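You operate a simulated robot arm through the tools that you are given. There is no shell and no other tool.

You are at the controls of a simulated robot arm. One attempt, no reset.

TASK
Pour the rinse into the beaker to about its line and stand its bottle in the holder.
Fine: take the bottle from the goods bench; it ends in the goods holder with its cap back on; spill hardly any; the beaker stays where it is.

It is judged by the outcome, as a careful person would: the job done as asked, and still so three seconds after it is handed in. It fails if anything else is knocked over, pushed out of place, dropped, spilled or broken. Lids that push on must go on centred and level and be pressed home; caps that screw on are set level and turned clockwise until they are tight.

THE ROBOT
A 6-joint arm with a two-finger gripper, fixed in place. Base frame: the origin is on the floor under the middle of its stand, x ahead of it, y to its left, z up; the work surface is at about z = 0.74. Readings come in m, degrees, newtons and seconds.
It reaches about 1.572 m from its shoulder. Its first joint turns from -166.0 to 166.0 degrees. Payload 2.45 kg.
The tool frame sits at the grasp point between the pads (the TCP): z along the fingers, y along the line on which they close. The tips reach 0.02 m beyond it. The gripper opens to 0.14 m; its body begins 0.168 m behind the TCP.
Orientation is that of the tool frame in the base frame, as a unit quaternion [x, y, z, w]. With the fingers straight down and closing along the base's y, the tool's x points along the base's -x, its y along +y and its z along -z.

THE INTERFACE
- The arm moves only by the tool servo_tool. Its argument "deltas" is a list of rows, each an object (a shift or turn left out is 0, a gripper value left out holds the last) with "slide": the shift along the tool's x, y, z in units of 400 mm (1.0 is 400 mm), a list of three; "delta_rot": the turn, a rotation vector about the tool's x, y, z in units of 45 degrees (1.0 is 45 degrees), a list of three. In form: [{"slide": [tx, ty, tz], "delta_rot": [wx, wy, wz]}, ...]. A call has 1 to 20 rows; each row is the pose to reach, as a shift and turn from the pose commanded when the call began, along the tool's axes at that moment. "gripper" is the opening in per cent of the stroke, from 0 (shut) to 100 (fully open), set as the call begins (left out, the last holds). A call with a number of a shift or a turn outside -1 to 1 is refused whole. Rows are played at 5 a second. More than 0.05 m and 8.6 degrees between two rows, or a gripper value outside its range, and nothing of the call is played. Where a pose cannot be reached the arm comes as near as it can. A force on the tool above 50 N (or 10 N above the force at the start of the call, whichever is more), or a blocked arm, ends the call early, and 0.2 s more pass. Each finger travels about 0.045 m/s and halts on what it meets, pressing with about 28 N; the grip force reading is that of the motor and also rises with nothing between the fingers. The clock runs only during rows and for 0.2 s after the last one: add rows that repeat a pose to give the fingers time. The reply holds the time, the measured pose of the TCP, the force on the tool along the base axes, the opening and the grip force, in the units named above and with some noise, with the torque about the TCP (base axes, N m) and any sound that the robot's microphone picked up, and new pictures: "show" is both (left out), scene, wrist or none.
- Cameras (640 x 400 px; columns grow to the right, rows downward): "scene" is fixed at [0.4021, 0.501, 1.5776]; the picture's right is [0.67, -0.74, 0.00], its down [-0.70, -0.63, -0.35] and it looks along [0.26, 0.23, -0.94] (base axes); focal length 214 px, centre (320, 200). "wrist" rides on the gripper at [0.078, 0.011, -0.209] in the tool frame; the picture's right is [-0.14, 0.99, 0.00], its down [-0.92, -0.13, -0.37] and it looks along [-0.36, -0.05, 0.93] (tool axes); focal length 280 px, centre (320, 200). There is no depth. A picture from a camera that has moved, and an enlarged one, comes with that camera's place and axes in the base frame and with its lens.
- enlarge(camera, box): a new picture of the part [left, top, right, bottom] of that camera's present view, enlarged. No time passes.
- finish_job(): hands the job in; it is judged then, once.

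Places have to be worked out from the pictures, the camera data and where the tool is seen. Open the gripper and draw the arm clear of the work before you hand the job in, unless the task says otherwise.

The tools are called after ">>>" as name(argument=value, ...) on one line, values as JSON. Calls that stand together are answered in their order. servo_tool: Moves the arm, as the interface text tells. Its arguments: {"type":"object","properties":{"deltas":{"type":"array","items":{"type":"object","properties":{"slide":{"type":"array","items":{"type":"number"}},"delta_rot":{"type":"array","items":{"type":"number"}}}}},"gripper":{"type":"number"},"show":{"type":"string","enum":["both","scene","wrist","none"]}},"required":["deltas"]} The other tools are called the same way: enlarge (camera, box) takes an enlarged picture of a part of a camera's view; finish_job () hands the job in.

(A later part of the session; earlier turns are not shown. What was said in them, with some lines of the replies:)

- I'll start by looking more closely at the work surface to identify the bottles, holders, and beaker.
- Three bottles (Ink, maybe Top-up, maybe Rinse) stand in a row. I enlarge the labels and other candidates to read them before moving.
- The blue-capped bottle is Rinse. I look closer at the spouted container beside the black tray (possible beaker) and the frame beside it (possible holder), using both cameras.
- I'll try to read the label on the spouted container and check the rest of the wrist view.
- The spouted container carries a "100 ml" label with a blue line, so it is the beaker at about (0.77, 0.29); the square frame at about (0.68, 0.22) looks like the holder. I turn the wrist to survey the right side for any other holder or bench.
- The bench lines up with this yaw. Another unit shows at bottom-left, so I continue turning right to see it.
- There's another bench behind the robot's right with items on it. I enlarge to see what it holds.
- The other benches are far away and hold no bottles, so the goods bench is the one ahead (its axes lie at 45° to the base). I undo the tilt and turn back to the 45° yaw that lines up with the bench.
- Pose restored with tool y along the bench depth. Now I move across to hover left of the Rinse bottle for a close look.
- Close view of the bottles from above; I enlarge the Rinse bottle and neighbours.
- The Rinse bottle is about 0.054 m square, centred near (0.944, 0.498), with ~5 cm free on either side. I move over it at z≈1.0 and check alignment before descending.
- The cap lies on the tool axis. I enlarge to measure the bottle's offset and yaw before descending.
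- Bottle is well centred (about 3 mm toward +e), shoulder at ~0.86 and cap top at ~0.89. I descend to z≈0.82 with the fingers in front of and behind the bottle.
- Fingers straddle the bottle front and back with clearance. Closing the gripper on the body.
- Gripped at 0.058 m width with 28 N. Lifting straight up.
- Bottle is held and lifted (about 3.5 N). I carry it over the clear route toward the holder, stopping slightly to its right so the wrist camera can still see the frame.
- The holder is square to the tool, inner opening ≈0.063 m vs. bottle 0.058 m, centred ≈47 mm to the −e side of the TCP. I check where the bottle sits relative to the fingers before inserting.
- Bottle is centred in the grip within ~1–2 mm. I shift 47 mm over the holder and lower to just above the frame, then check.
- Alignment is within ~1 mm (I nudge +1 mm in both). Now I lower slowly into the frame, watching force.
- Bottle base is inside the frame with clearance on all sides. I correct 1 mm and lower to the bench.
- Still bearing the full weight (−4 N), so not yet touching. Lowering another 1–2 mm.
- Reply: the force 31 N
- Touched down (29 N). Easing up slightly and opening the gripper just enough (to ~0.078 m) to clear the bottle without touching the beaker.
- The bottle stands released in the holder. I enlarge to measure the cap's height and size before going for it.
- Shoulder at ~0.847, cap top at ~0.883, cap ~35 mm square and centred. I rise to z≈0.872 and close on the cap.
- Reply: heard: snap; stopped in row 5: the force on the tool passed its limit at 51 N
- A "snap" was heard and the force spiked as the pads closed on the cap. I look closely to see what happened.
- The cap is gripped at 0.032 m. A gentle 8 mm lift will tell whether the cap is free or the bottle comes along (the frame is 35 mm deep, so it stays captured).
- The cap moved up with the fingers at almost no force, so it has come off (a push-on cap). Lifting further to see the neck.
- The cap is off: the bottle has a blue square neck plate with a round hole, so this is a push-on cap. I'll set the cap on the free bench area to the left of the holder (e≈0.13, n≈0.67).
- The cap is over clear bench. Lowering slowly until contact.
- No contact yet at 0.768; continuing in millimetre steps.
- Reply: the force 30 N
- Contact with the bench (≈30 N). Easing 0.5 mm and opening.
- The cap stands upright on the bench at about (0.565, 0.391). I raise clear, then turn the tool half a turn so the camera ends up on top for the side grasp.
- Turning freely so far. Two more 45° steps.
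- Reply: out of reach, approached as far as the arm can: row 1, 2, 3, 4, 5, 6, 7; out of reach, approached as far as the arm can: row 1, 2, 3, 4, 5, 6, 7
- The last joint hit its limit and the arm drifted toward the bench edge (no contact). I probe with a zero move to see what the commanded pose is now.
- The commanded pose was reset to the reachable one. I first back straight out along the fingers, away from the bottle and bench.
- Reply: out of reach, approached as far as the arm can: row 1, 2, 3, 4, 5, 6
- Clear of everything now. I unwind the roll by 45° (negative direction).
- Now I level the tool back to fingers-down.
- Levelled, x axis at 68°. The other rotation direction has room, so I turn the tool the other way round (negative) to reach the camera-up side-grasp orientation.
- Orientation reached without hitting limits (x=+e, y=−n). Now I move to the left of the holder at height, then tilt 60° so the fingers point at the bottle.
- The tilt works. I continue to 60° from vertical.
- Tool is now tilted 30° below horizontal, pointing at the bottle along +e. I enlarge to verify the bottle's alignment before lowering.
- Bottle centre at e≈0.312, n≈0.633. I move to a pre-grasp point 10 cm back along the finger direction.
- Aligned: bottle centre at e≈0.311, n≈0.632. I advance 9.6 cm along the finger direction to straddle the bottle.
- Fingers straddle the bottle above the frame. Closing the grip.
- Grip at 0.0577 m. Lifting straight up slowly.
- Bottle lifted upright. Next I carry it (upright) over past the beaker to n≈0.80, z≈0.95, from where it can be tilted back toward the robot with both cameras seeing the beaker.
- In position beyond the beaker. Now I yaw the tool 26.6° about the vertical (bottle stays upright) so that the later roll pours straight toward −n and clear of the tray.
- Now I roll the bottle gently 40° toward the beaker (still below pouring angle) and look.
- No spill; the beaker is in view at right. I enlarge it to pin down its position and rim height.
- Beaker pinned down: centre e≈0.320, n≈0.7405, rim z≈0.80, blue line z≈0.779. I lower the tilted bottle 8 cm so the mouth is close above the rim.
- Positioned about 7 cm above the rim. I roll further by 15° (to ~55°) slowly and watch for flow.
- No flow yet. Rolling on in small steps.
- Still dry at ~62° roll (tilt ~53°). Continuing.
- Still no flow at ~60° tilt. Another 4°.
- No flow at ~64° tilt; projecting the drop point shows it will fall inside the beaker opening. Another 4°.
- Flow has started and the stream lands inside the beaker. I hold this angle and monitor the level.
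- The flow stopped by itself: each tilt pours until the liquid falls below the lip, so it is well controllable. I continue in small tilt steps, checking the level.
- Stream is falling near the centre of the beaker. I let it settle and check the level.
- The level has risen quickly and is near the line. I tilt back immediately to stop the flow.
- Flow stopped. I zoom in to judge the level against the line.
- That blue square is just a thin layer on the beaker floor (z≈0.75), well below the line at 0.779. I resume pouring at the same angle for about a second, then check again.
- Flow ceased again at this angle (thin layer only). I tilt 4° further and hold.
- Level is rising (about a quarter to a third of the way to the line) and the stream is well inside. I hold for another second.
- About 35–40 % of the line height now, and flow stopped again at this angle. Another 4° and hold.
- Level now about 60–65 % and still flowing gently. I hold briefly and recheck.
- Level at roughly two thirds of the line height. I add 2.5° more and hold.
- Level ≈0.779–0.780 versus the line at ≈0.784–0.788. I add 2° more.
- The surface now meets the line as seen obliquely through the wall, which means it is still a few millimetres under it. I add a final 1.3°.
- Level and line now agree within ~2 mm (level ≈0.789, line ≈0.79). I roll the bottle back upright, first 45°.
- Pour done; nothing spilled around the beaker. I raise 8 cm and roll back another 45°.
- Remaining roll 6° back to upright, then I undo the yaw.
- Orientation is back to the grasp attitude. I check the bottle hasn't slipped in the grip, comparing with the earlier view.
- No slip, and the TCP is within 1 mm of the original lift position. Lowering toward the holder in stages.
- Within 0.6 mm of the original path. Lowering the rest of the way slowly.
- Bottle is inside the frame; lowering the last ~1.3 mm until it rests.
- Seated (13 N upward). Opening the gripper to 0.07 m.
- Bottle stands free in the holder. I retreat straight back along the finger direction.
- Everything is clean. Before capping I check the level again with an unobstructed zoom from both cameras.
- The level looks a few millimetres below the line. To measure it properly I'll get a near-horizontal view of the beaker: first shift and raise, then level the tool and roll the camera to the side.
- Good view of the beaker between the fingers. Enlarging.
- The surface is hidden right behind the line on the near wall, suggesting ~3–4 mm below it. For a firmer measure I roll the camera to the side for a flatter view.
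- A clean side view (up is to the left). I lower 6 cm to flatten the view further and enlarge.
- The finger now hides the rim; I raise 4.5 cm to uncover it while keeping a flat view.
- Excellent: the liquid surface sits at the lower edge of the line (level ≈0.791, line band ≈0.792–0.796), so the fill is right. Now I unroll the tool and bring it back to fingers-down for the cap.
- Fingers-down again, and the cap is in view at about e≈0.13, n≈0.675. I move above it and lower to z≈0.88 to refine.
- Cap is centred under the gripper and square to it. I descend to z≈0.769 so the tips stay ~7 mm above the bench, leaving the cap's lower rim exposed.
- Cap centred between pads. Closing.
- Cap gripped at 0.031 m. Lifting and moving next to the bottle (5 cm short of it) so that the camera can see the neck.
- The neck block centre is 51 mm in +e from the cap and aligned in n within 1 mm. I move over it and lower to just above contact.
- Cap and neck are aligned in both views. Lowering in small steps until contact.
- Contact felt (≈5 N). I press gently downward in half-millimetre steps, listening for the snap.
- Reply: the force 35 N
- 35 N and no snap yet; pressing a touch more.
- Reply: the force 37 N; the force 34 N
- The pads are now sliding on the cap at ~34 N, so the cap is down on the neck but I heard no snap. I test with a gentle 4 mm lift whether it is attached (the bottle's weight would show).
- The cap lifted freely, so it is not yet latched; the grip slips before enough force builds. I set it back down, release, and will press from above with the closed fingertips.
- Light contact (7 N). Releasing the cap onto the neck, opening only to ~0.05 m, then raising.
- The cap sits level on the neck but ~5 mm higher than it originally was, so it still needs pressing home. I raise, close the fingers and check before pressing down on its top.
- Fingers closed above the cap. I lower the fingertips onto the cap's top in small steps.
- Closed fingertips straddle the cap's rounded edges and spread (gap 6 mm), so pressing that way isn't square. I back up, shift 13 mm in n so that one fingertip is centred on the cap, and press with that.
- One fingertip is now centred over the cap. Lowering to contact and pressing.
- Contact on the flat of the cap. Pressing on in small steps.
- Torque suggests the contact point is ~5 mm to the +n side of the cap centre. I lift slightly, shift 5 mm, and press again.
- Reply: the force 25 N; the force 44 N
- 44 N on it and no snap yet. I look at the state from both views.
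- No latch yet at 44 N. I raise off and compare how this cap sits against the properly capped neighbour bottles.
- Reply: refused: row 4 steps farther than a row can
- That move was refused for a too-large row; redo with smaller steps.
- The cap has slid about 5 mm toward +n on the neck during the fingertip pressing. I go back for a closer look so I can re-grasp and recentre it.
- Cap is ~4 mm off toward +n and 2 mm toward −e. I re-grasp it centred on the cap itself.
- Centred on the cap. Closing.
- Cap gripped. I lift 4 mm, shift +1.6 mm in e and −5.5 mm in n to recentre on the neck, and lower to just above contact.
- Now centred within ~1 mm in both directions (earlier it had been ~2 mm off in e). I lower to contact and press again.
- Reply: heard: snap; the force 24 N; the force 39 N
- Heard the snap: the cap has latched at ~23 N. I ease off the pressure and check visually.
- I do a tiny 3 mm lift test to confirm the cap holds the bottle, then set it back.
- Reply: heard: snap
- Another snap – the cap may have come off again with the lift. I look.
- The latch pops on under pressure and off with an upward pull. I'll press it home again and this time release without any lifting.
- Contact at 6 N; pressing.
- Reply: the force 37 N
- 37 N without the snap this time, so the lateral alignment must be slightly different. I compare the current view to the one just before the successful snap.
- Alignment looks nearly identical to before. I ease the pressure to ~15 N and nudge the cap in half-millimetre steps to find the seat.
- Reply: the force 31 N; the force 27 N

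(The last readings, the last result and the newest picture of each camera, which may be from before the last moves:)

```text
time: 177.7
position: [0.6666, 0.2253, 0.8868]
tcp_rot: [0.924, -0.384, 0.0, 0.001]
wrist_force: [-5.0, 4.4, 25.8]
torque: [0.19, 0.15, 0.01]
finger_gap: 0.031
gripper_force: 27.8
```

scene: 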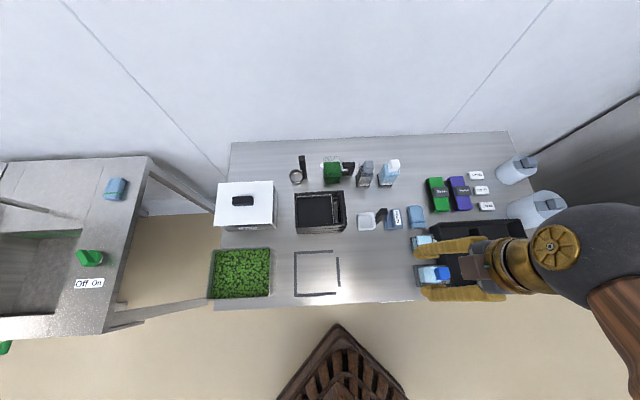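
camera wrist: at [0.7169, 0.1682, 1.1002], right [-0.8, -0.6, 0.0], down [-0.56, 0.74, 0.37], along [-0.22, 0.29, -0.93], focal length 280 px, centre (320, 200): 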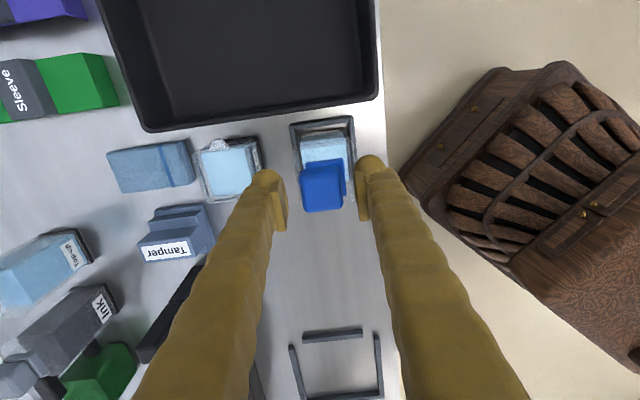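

>>> servo_tool(deltas=[{"slide": [-0.001, 0, -0.004]}, {"slide": [-0.0025, 0, -0.01]}, {"slide": [-0.0025, 0, -0.0125]}, {"slide": [-0.0025, 0, -0.0125]}], show="none")

>>> enlarge(camera="wrist", box=[260, 110, 380, 230])

>>> enlarge(camera="scene", box=[425, 250, 465, 285])

```text
time: 178.7
position: [0.6672, 0.2264, 0.8927]
tcp_rot: [0.923, -0.384, -0.002, 0.001]
wrist_force: [0.6, 0.8, 0.1]
torque: [0.01, 0.0, 0.01]
finger_gap: 0.0309
gripper_force: 28.2
```

```text
3.33 times, centred on (320, 170) of wrist
camera zoom: at [0.7144, 0.1617, 1.1009], right [-0.8, -0.6, 0.0], down [-0.56, 0.74, 0.37], along [-0.22, 0.29, -0.93], focal length 935 px, centre (320, 300)
```

zoom: 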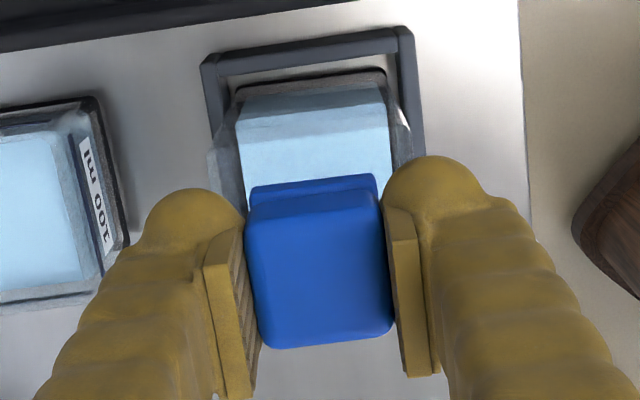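

```text
11.43 times, centred on (445, 268) of scene
camera zoom: at [0.4021, 0.501, 1.5776], right [0.67, -0.74, 0.0], down [-0.7, -0.63, -0.35], along [0.26, 0.23, -0.94], focal length 2451 px, centre (-1109, -571)
```

zoom: 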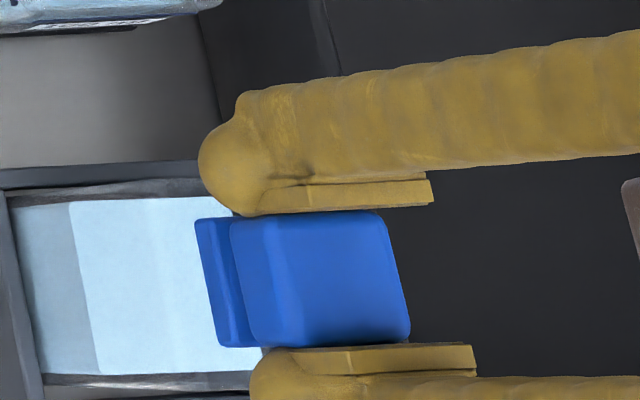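

Same alignment as the successful attempt, with the cap ~4 mm above the neck. I lower it at the same pace as before.

>>> servo_tool(deltas=[{"slide": [0, 0, 0.004]}, {"slide": [0, 0, 0.008]}, {"slide": [0, 0, 0.0105]}, {"slide": [0, 0, 0.012]}, {"slide": [0, 0, 0.012]}], show="none")

```text
time: 179.9
position: [0.6671, 0.2267, 0.8875]
tcp_rot: [0.923, -0.384, -0.002, 0.001]
wrist_force: [0.1, 0.1, 0.5]
torque: [-0.01, 0.04, -0.01]
finger_gap: 0.0313
gripper_force: 28.4
```

>>> servo_tool(deltas=[{"slide": [0, 0, 0.002]}, {"slide": [0, 0, 0.004]}, {"slide": [0, 0, 0.004]}], show="none")

```text
time: 180.7
position: [0.6676, 0.2264, 0.8871]
tcp_rot: [0.923, -0.384, 0.0, 0.001]
wrist_force: [-1.9, 0.8, 21.2]
torque: [0.01, 0.03, 0.01]
finger_gap: 0.031
gripper_force: 27.9
```

>>> servo_tool(deltas=[{"slide": [0, 0, 0.002]}, {"slide": [0, 0, 0.003]}, {"slide": [0, 0, 0.003]}], show="none")

>>> enlarge(camera="scene", box=[425, 250, 465, 285])

>>> enlarge(camera="wrist", box=[260, 110, 380, 230])

```text
time: 181.5
position: [0.6669, 0.2263, 0.886]
tcp_rot: [0.923, -0.384, 0.001, 0.001]
wrist_force: [3.7, 2.1, 37.7]
torque: [0.08, -0.08, -0.02]
finger_gap: 0.0311
gripper_force: 28.6
```

```text
11.43 times, centred on (445, 268) of scene
camera zoom: at [0.4021, 0.501, 1.5776], right [0.67, -0.74, 0.0], down [-0.7, -0.63, -0.35], along [0.26, 0.23, -0.94], focal length 2451 px, centre (-1109, -571)
```

zoom: 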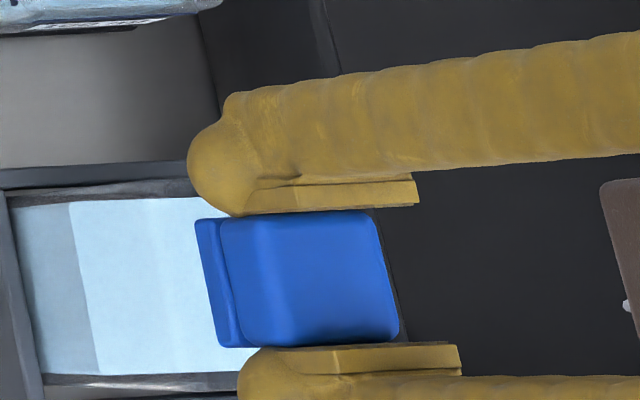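

```text
3.33 times, centred on (320, 170) of wrist
camera zoom: at [0.7144, 0.1616, 1.0943], right [-0.8, -0.6, 0.0], down [-0.56, 0.74, 0.37], along [-0.22, 0.29, -0.93], focal length 935 px, centre (320, 300)
```

zoom: 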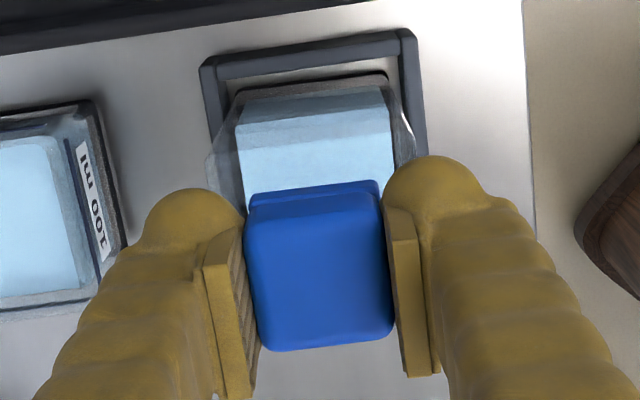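

The cap may have tipped slightly in the grip from sliding. I ease off, release it so it levels itself on the neck, and re-grasp it fresh a bit higher.

>>> servo_tool(deltas=[{"slide": [0, 0, -0.0015]}, {"slide": [0, 0, -0.003]}, {"slide": [0, 0, -0.003]}], show="none")

>>> servo_tool(deltas=[{"slide": [0, 0, 0]}, {"slide": [0, 0, 0]}, {"slide": [0, 0, 0]}, {"slide": [0, 0, 0]}], gripper=40, show="none")

>>> servo_tool(deltas=[{"slide": [0, 0, -0.008]}, {"slide": [0, 0, -0.015]}, {"slide": [0, 0, -0.015]}], show="none")

>>> enlarge(camera="wrist", box=[260, 110, 380, 230])

>>> enlarge(camera="scene", box=[425, 250, 465, 285])

```text
time: 182.3
position: [0.6678, 0.2264, 0.8871]
tcp_rot: [0.923, -0.385, -0.001, 0.001]
wrist_force: [1.2, -0.5, 6.7]
torque: [-0.03, -0.02, 0.02]
finger_gap: 0.031
gripper_force: 28.5
```

```text
time: 183.3
position: [0.6671, 0.2269, 0.8865]
tcp_rot: [0.923, -0.385, -0.002, 0.001]
wrist_force: [0.3, 0.6, 1.1]
torque: [-0.03, -0.03, 0.0]
finger_gap: 0.0558
gripper_force: 0.1
heard: snap
```

```text
time: 184.1
position: [0.6671, 0.2259, 0.8931]
tcp_rot: [0.923, -0.384, -0.002, 0.001]
wrist_force: [-0.4, 0.6, -0.4]
torque: [0.01, 0.0, -0.03]
finger_gap: 0.0561
gripper_force: 0.0
```

```text
3.33 times, centred on (320, 170) of wrist
camera zoom: at [0.7144, 0.1624, 1.1011], right [-0.8, -0.6, 0.0], down [-0.56, 0.74, 0.37], along [-0.22, 0.29, -0.93], focal length 935 px, centre (320, 300)
```

zoom: 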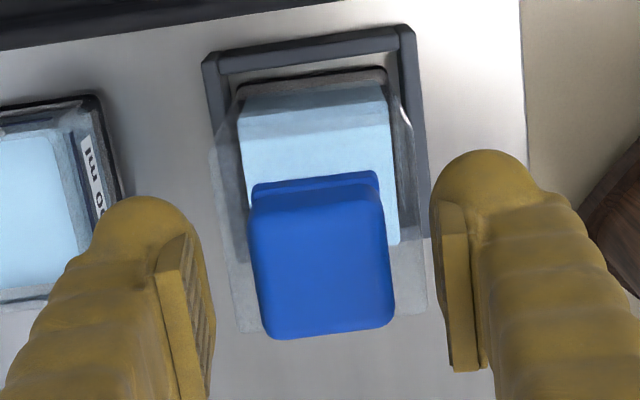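

```text
11.43 times, centred on (445, 268) of scene
camera zoom: at [0.4021, 0.501, 1.5776], right [0.67, -0.74, 0.0], down [-0.7, -0.63, -0.35], along [0.26, 0.23, -0.94], focal length 2451 px, centre (-1109, -571)
```

zoom: 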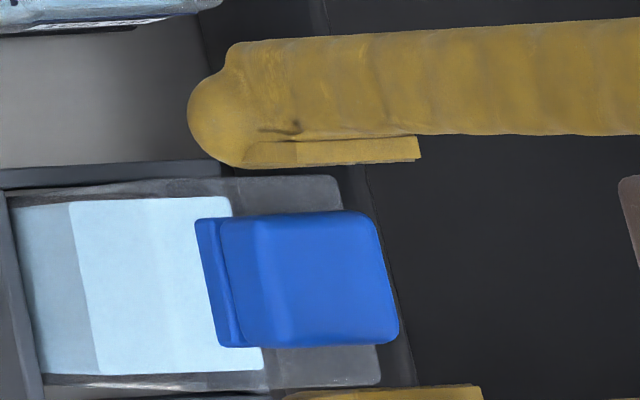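

The snap came as I released it – the free cap settled and latched; its top is now ~3–5 mm lower than before. I raise straight up and inspect it from the side.

>>> servo_tool(deltas=[{"slide": [0, 0, -0.05]}, {"slide": [0, 0, -0.12]}, {"slide": [0, 0, -0.2]}, {"slide": [0, 0, -0.28]}, {"slide": [-0.08, 0, -0.34]}, {"slide": [-0.17, 0, -0.36]}, {"slide": [-0.27, 0, -0.36]}, {"slide": [-0.3, 0, -0.36]}, {"slide": [-0.3, 0, -0.36]}], show="both")

>>> enlarge(camera="scene", box=[412, 255, 462, 290])

>>> enlarge(camera="wrist", box=[270, 10, 370, 100])

```text
time: 186.1
position: [0.5812, 0.3108, 1.0361]
tcp_rot: [0.923, -0.384, -0.001, 0.002]
wrist_force: [0.1, 0.1, 0.6]
torque: [-0.01, -0.02, 0.03]
finger_gap: 0.0558
gripper_force: 0.1
camera wrist: at [0.6298, 0.2465, 1.2444], right [-0.8, -0.6, 0.0], down [-0.56, 0.74, 0.37], along [-0.22, 0.29, -0.93], focal length 280 px, centre (320, 200)
```

scene: 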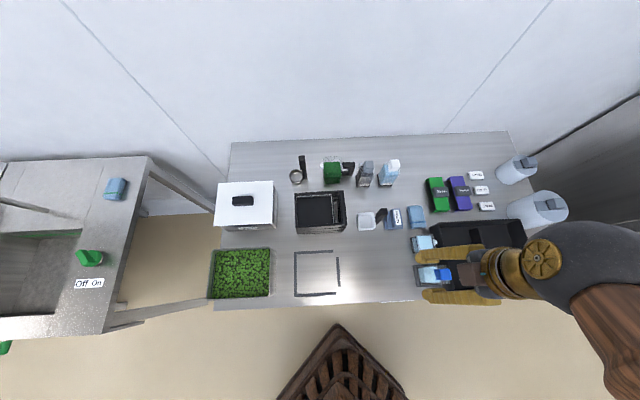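
wrist: 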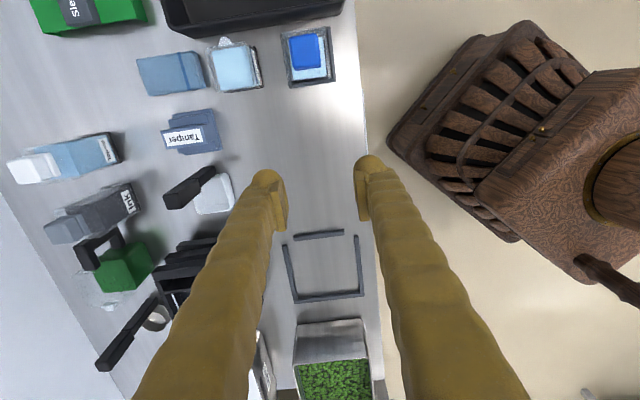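

```text
11.43 times, centred on (437, 272) of scene
camera zoom: at [0.4021, 0.501, 1.5776], right [0.67, -0.74, 0.0], down [-0.7, -0.63, -0.35], along [0.26, 0.23, -0.94], focal length 2451 px, centre (-1017, -629)
```

zoom: 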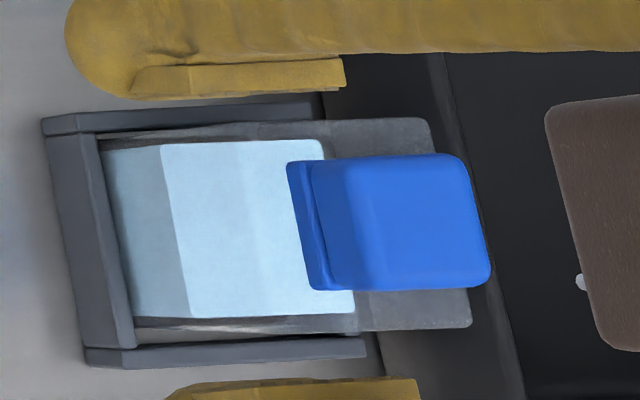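

```text
4.44 times, centred on (320, 55) of wrist
camera zoom: at [0.6298, 0.2465, 1.2444], right [-0.8, -0.6, 0.0], down [-0.56, 0.74, 0.37], along [-0.22, 0.29, -0.93], focal length 1246 px, centre (320, 844)
```

zoom: 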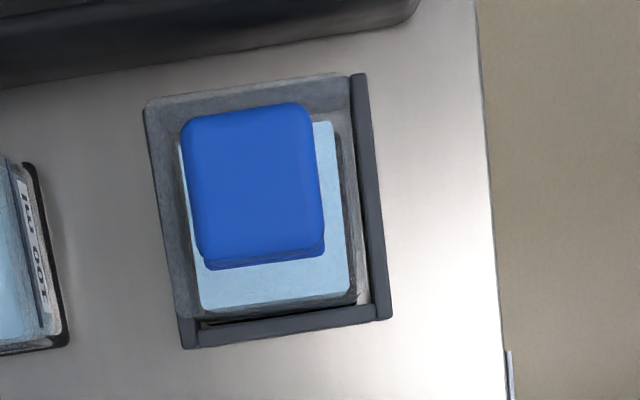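

The cap looks centred. I tilt the tool to get a side view of cap and neck to confirm that it is level and fully down.

>>> servo_tool(deltas=[{"delta_rot": [0, 0.16, 0]}, {"delta_rot": [0, 0.33, 0]}, {"delta_rot": [0, 0.5, 0]}, {"delta_rot": [0, 0.67, 0]}, {"delta_rot": [0, 0.84, 0]}, {"delta_rot": [0, 1.0, 0]}, {"delta_rot": [0, 1.0, 0]}], show="none")

>>> servo_tool(deltas=[{"delta_rot": [0, 0.16, 0]}, {"delta_rot": [0, 0.33, 0]}, {"delta_rot": [0, 0.5, 0]}, {"delta_rot": [0, 0.67, 0]}, {"delta_rot": [0, 0.84, 0]}, {"delta_rot": [0, 0.9, 0]}, {"delta_rot": [0, 0.9, 0]}], show="both")

>>> enlarge(camera="wrist", box=[280, 200, 360, 330])

```text
time: 187.7
position: [0.5834, 0.3109, 1.0362]
tcp_rot: [0.853, -0.355, 0.352, 0.148]
wrist_force: [1.2, 0.1, 0.4]
torque: [-0.01, 0.0, -0.01]
finger_gap: 0.0562
gripper_force: 0.0
```

```text
time: 189.3
position: [0.5824, 0.3111, 1.0358]
tcp_rot: [0.678, -0.281, 0.627, 0.261]
wrist_force: [-0.3, -0.1, 0.1]
torque: [-0.04, -0.03, 0.02]
finger_gap: 0.0558
gripper_force: 0.0
camera wrist: at [0.432, 0.4459, 1.1301], right [-0.71, -0.69, -0.13], down [-0.22, 0.4, -0.89], along [0.67, -0.6, -0.44], focal length 280 px, centre (320, 200)
```

scene: 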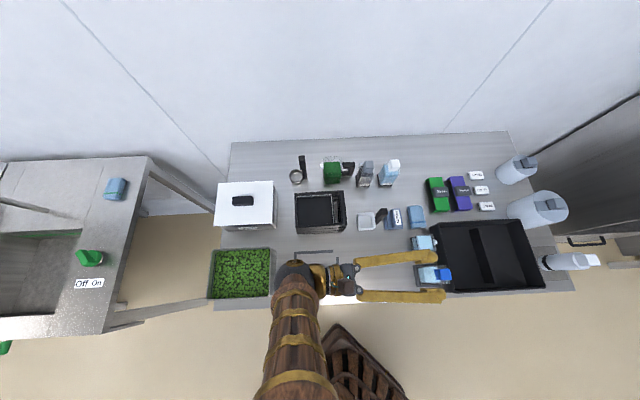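
wrist: 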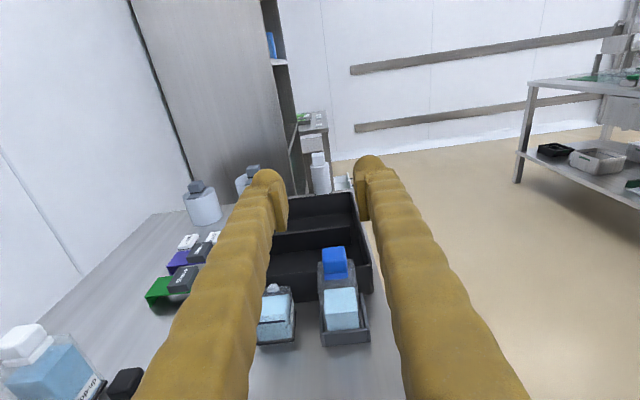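

```text
3.08 times, centred on (320, 265) of wrist
camera zoom: at [0.432, 0.4459, 1.1301], right [-0.71, -0.69, -0.13], down [-0.22, 0.4, -0.89], along [0.67, -0.6, -0.44], focal length 863 px, centre (320, 0)
```

zoom: 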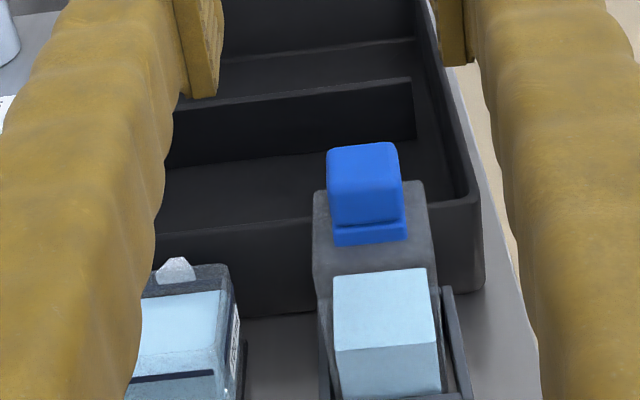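

>>> enlarge(camera="wrist", box=[310, 235, 365, 290])

>>> enlarge(camera="wrist", box=[0, 315, 80, 400])

```text
7.27 times, centred on (338, 262) of wrist
camera zoom: at [0.432, 0.4459, 1.1301], right [-0.71, -0.69, -0.13], down [-0.22, 0.4, -0.89], along [0.67, -0.6, -0.44], focal length 2039 px, centre (193, -254)
```

zoom: 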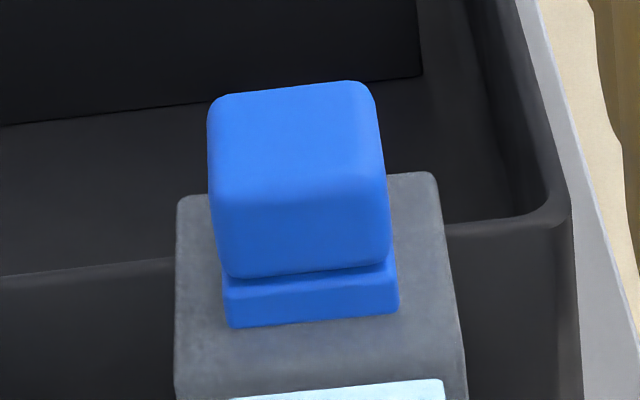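

```text
4.71 times, centred on (40, 358) of wrist
camera zoom: at [0.432, 0.4459, 1.1301], right [-0.71, -0.69, -0.13], down [-0.22, 0.4, -0.89], along [0.67, -0.6, -0.44], focal length 1320 px, centre (1638, -541)
```

zoom: 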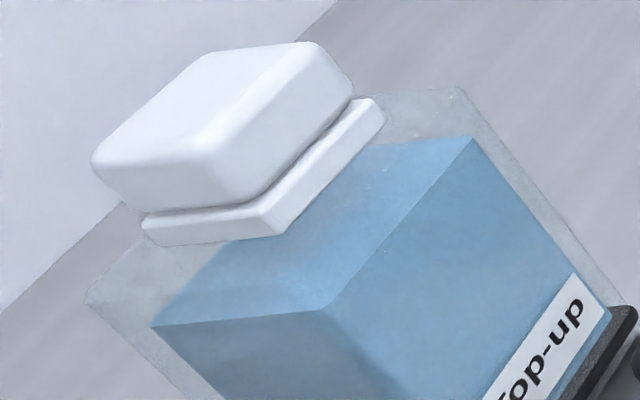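

From the side the cap sits flush and level on the neck block, just like the neighbouring bottle's cap (same ~12 mm of neck visible), and the bottle stands upright in the holder. I open the gripper and draw the arm up and back, clear of the bench.

>>> servo_tool(deltas=[{"slide": [0.06, 0, 0]}, {"slide": [0.14, 0.02, 0]}, {"slide": [0.22, 0.06, 0]}, {"slide": [0.3, 0.12, 0]}, {"slide": [0.375, 0.19, 0]}, {"slide": [0.375, 0.28, 0]}, {"slide": [0.375, 0.375, 0]}, {"slide": [0.375, 0.375, 0]}], gripper=100, show="both")

>>> enlarge(camera="scene", box=[395, 215, 475, 300])

>>> enlarge(camera="scene", box=[410, 230, 460, 290])

```text
time: 191.1
position: [0.4866, 0.1937, 1.1892]
tcp_rot: [0.678, -0.286, 0.625, 0.262]
wrist_force: [-0.5, -0.4, 0.1]
torque: [-0.01, 0.0, -0.02]
finger_gap: 0.14
gripper_force: 0.1
camera wrist: at [0.337, 0.3287, 1.2835], right [-0.72, -0.68, -0.14], down [-0.22, 0.41, -0.89], along [0.66, -0.61, -0.44], focal length 280 px, centre (320, 200)
```

scene: 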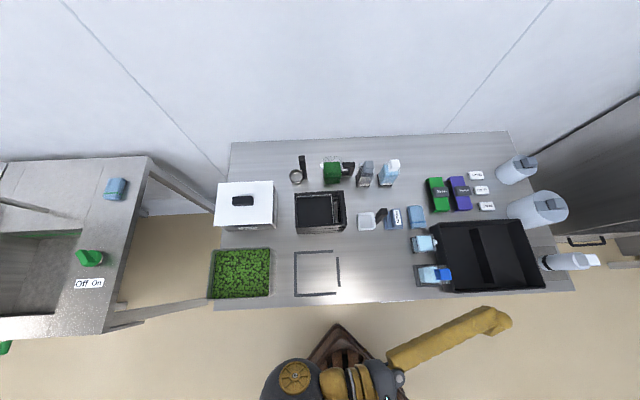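
wrist: 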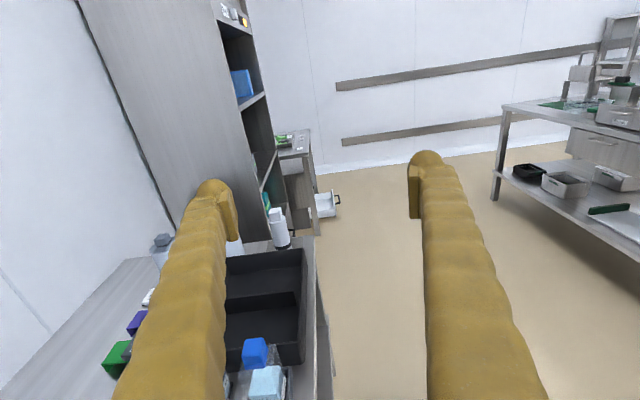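

```text
4.71 times, centred on (435, 258) of scene
camera zoom: at [0.4021, 0.501, 1.5776], right [0.67, -0.74, 0.0], down [-0.7, -0.63, -0.35], along [0.26, 0.23, -0.94], focal length 1009 px, centre (-221, -71)
```

zoom: 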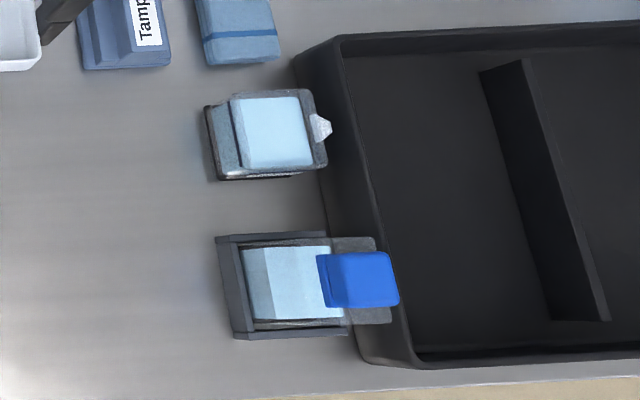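

```text
6.67 times, centred on (435, 260) of scene
camera zoom: at [0.4021, 0.501, 1.5776], right [0.67, -0.74, 0.0], down [-0.7, -0.63, -0.35], along [0.26, 0.23, -0.94], focal length 1430 px, centre (-447, -200)
```

zoom: 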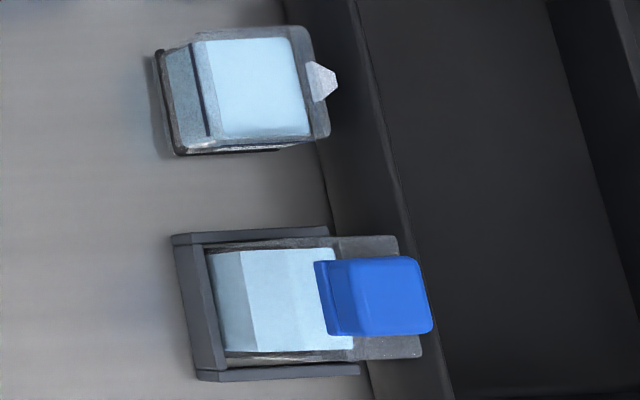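

All checks look good. The Rinse bottle stands capped in the holder, the liquid is at the line in the undisturbed beaker and no spill shows. The gripper is open and the arm is clear, so I hand the job in.

>>> finish_job()

```text
The job is handed in.
```

I poured the rinse into the beaker up to the bottom edge of its 100 ml line. The Rinse bottle is back in the goods holder with its cap on, and the job is handed in.

- **Pour:** I estimate the fill at 93–95 % of the line from the camera views. I saw no spill, and the beaker stayed where it was.
- **Cap:** This is a push-on cap, and it took several tries to seat. It popped off once when I tested it with a small lift. On the last try it snapped on as I let go. From the side it sits flush, level and within about 1 mm of centre. I did not pull on it again after that snap, so the snap and the views are the only signs that it is latched.
- **Rest of the bench:** Nothing else was knocked over or moved that I could see. Early on the arm hit a joint limit and drifted toward the front edge of the bench, but it touched nothing.

The gripper is open and the arm is clear of the bench.
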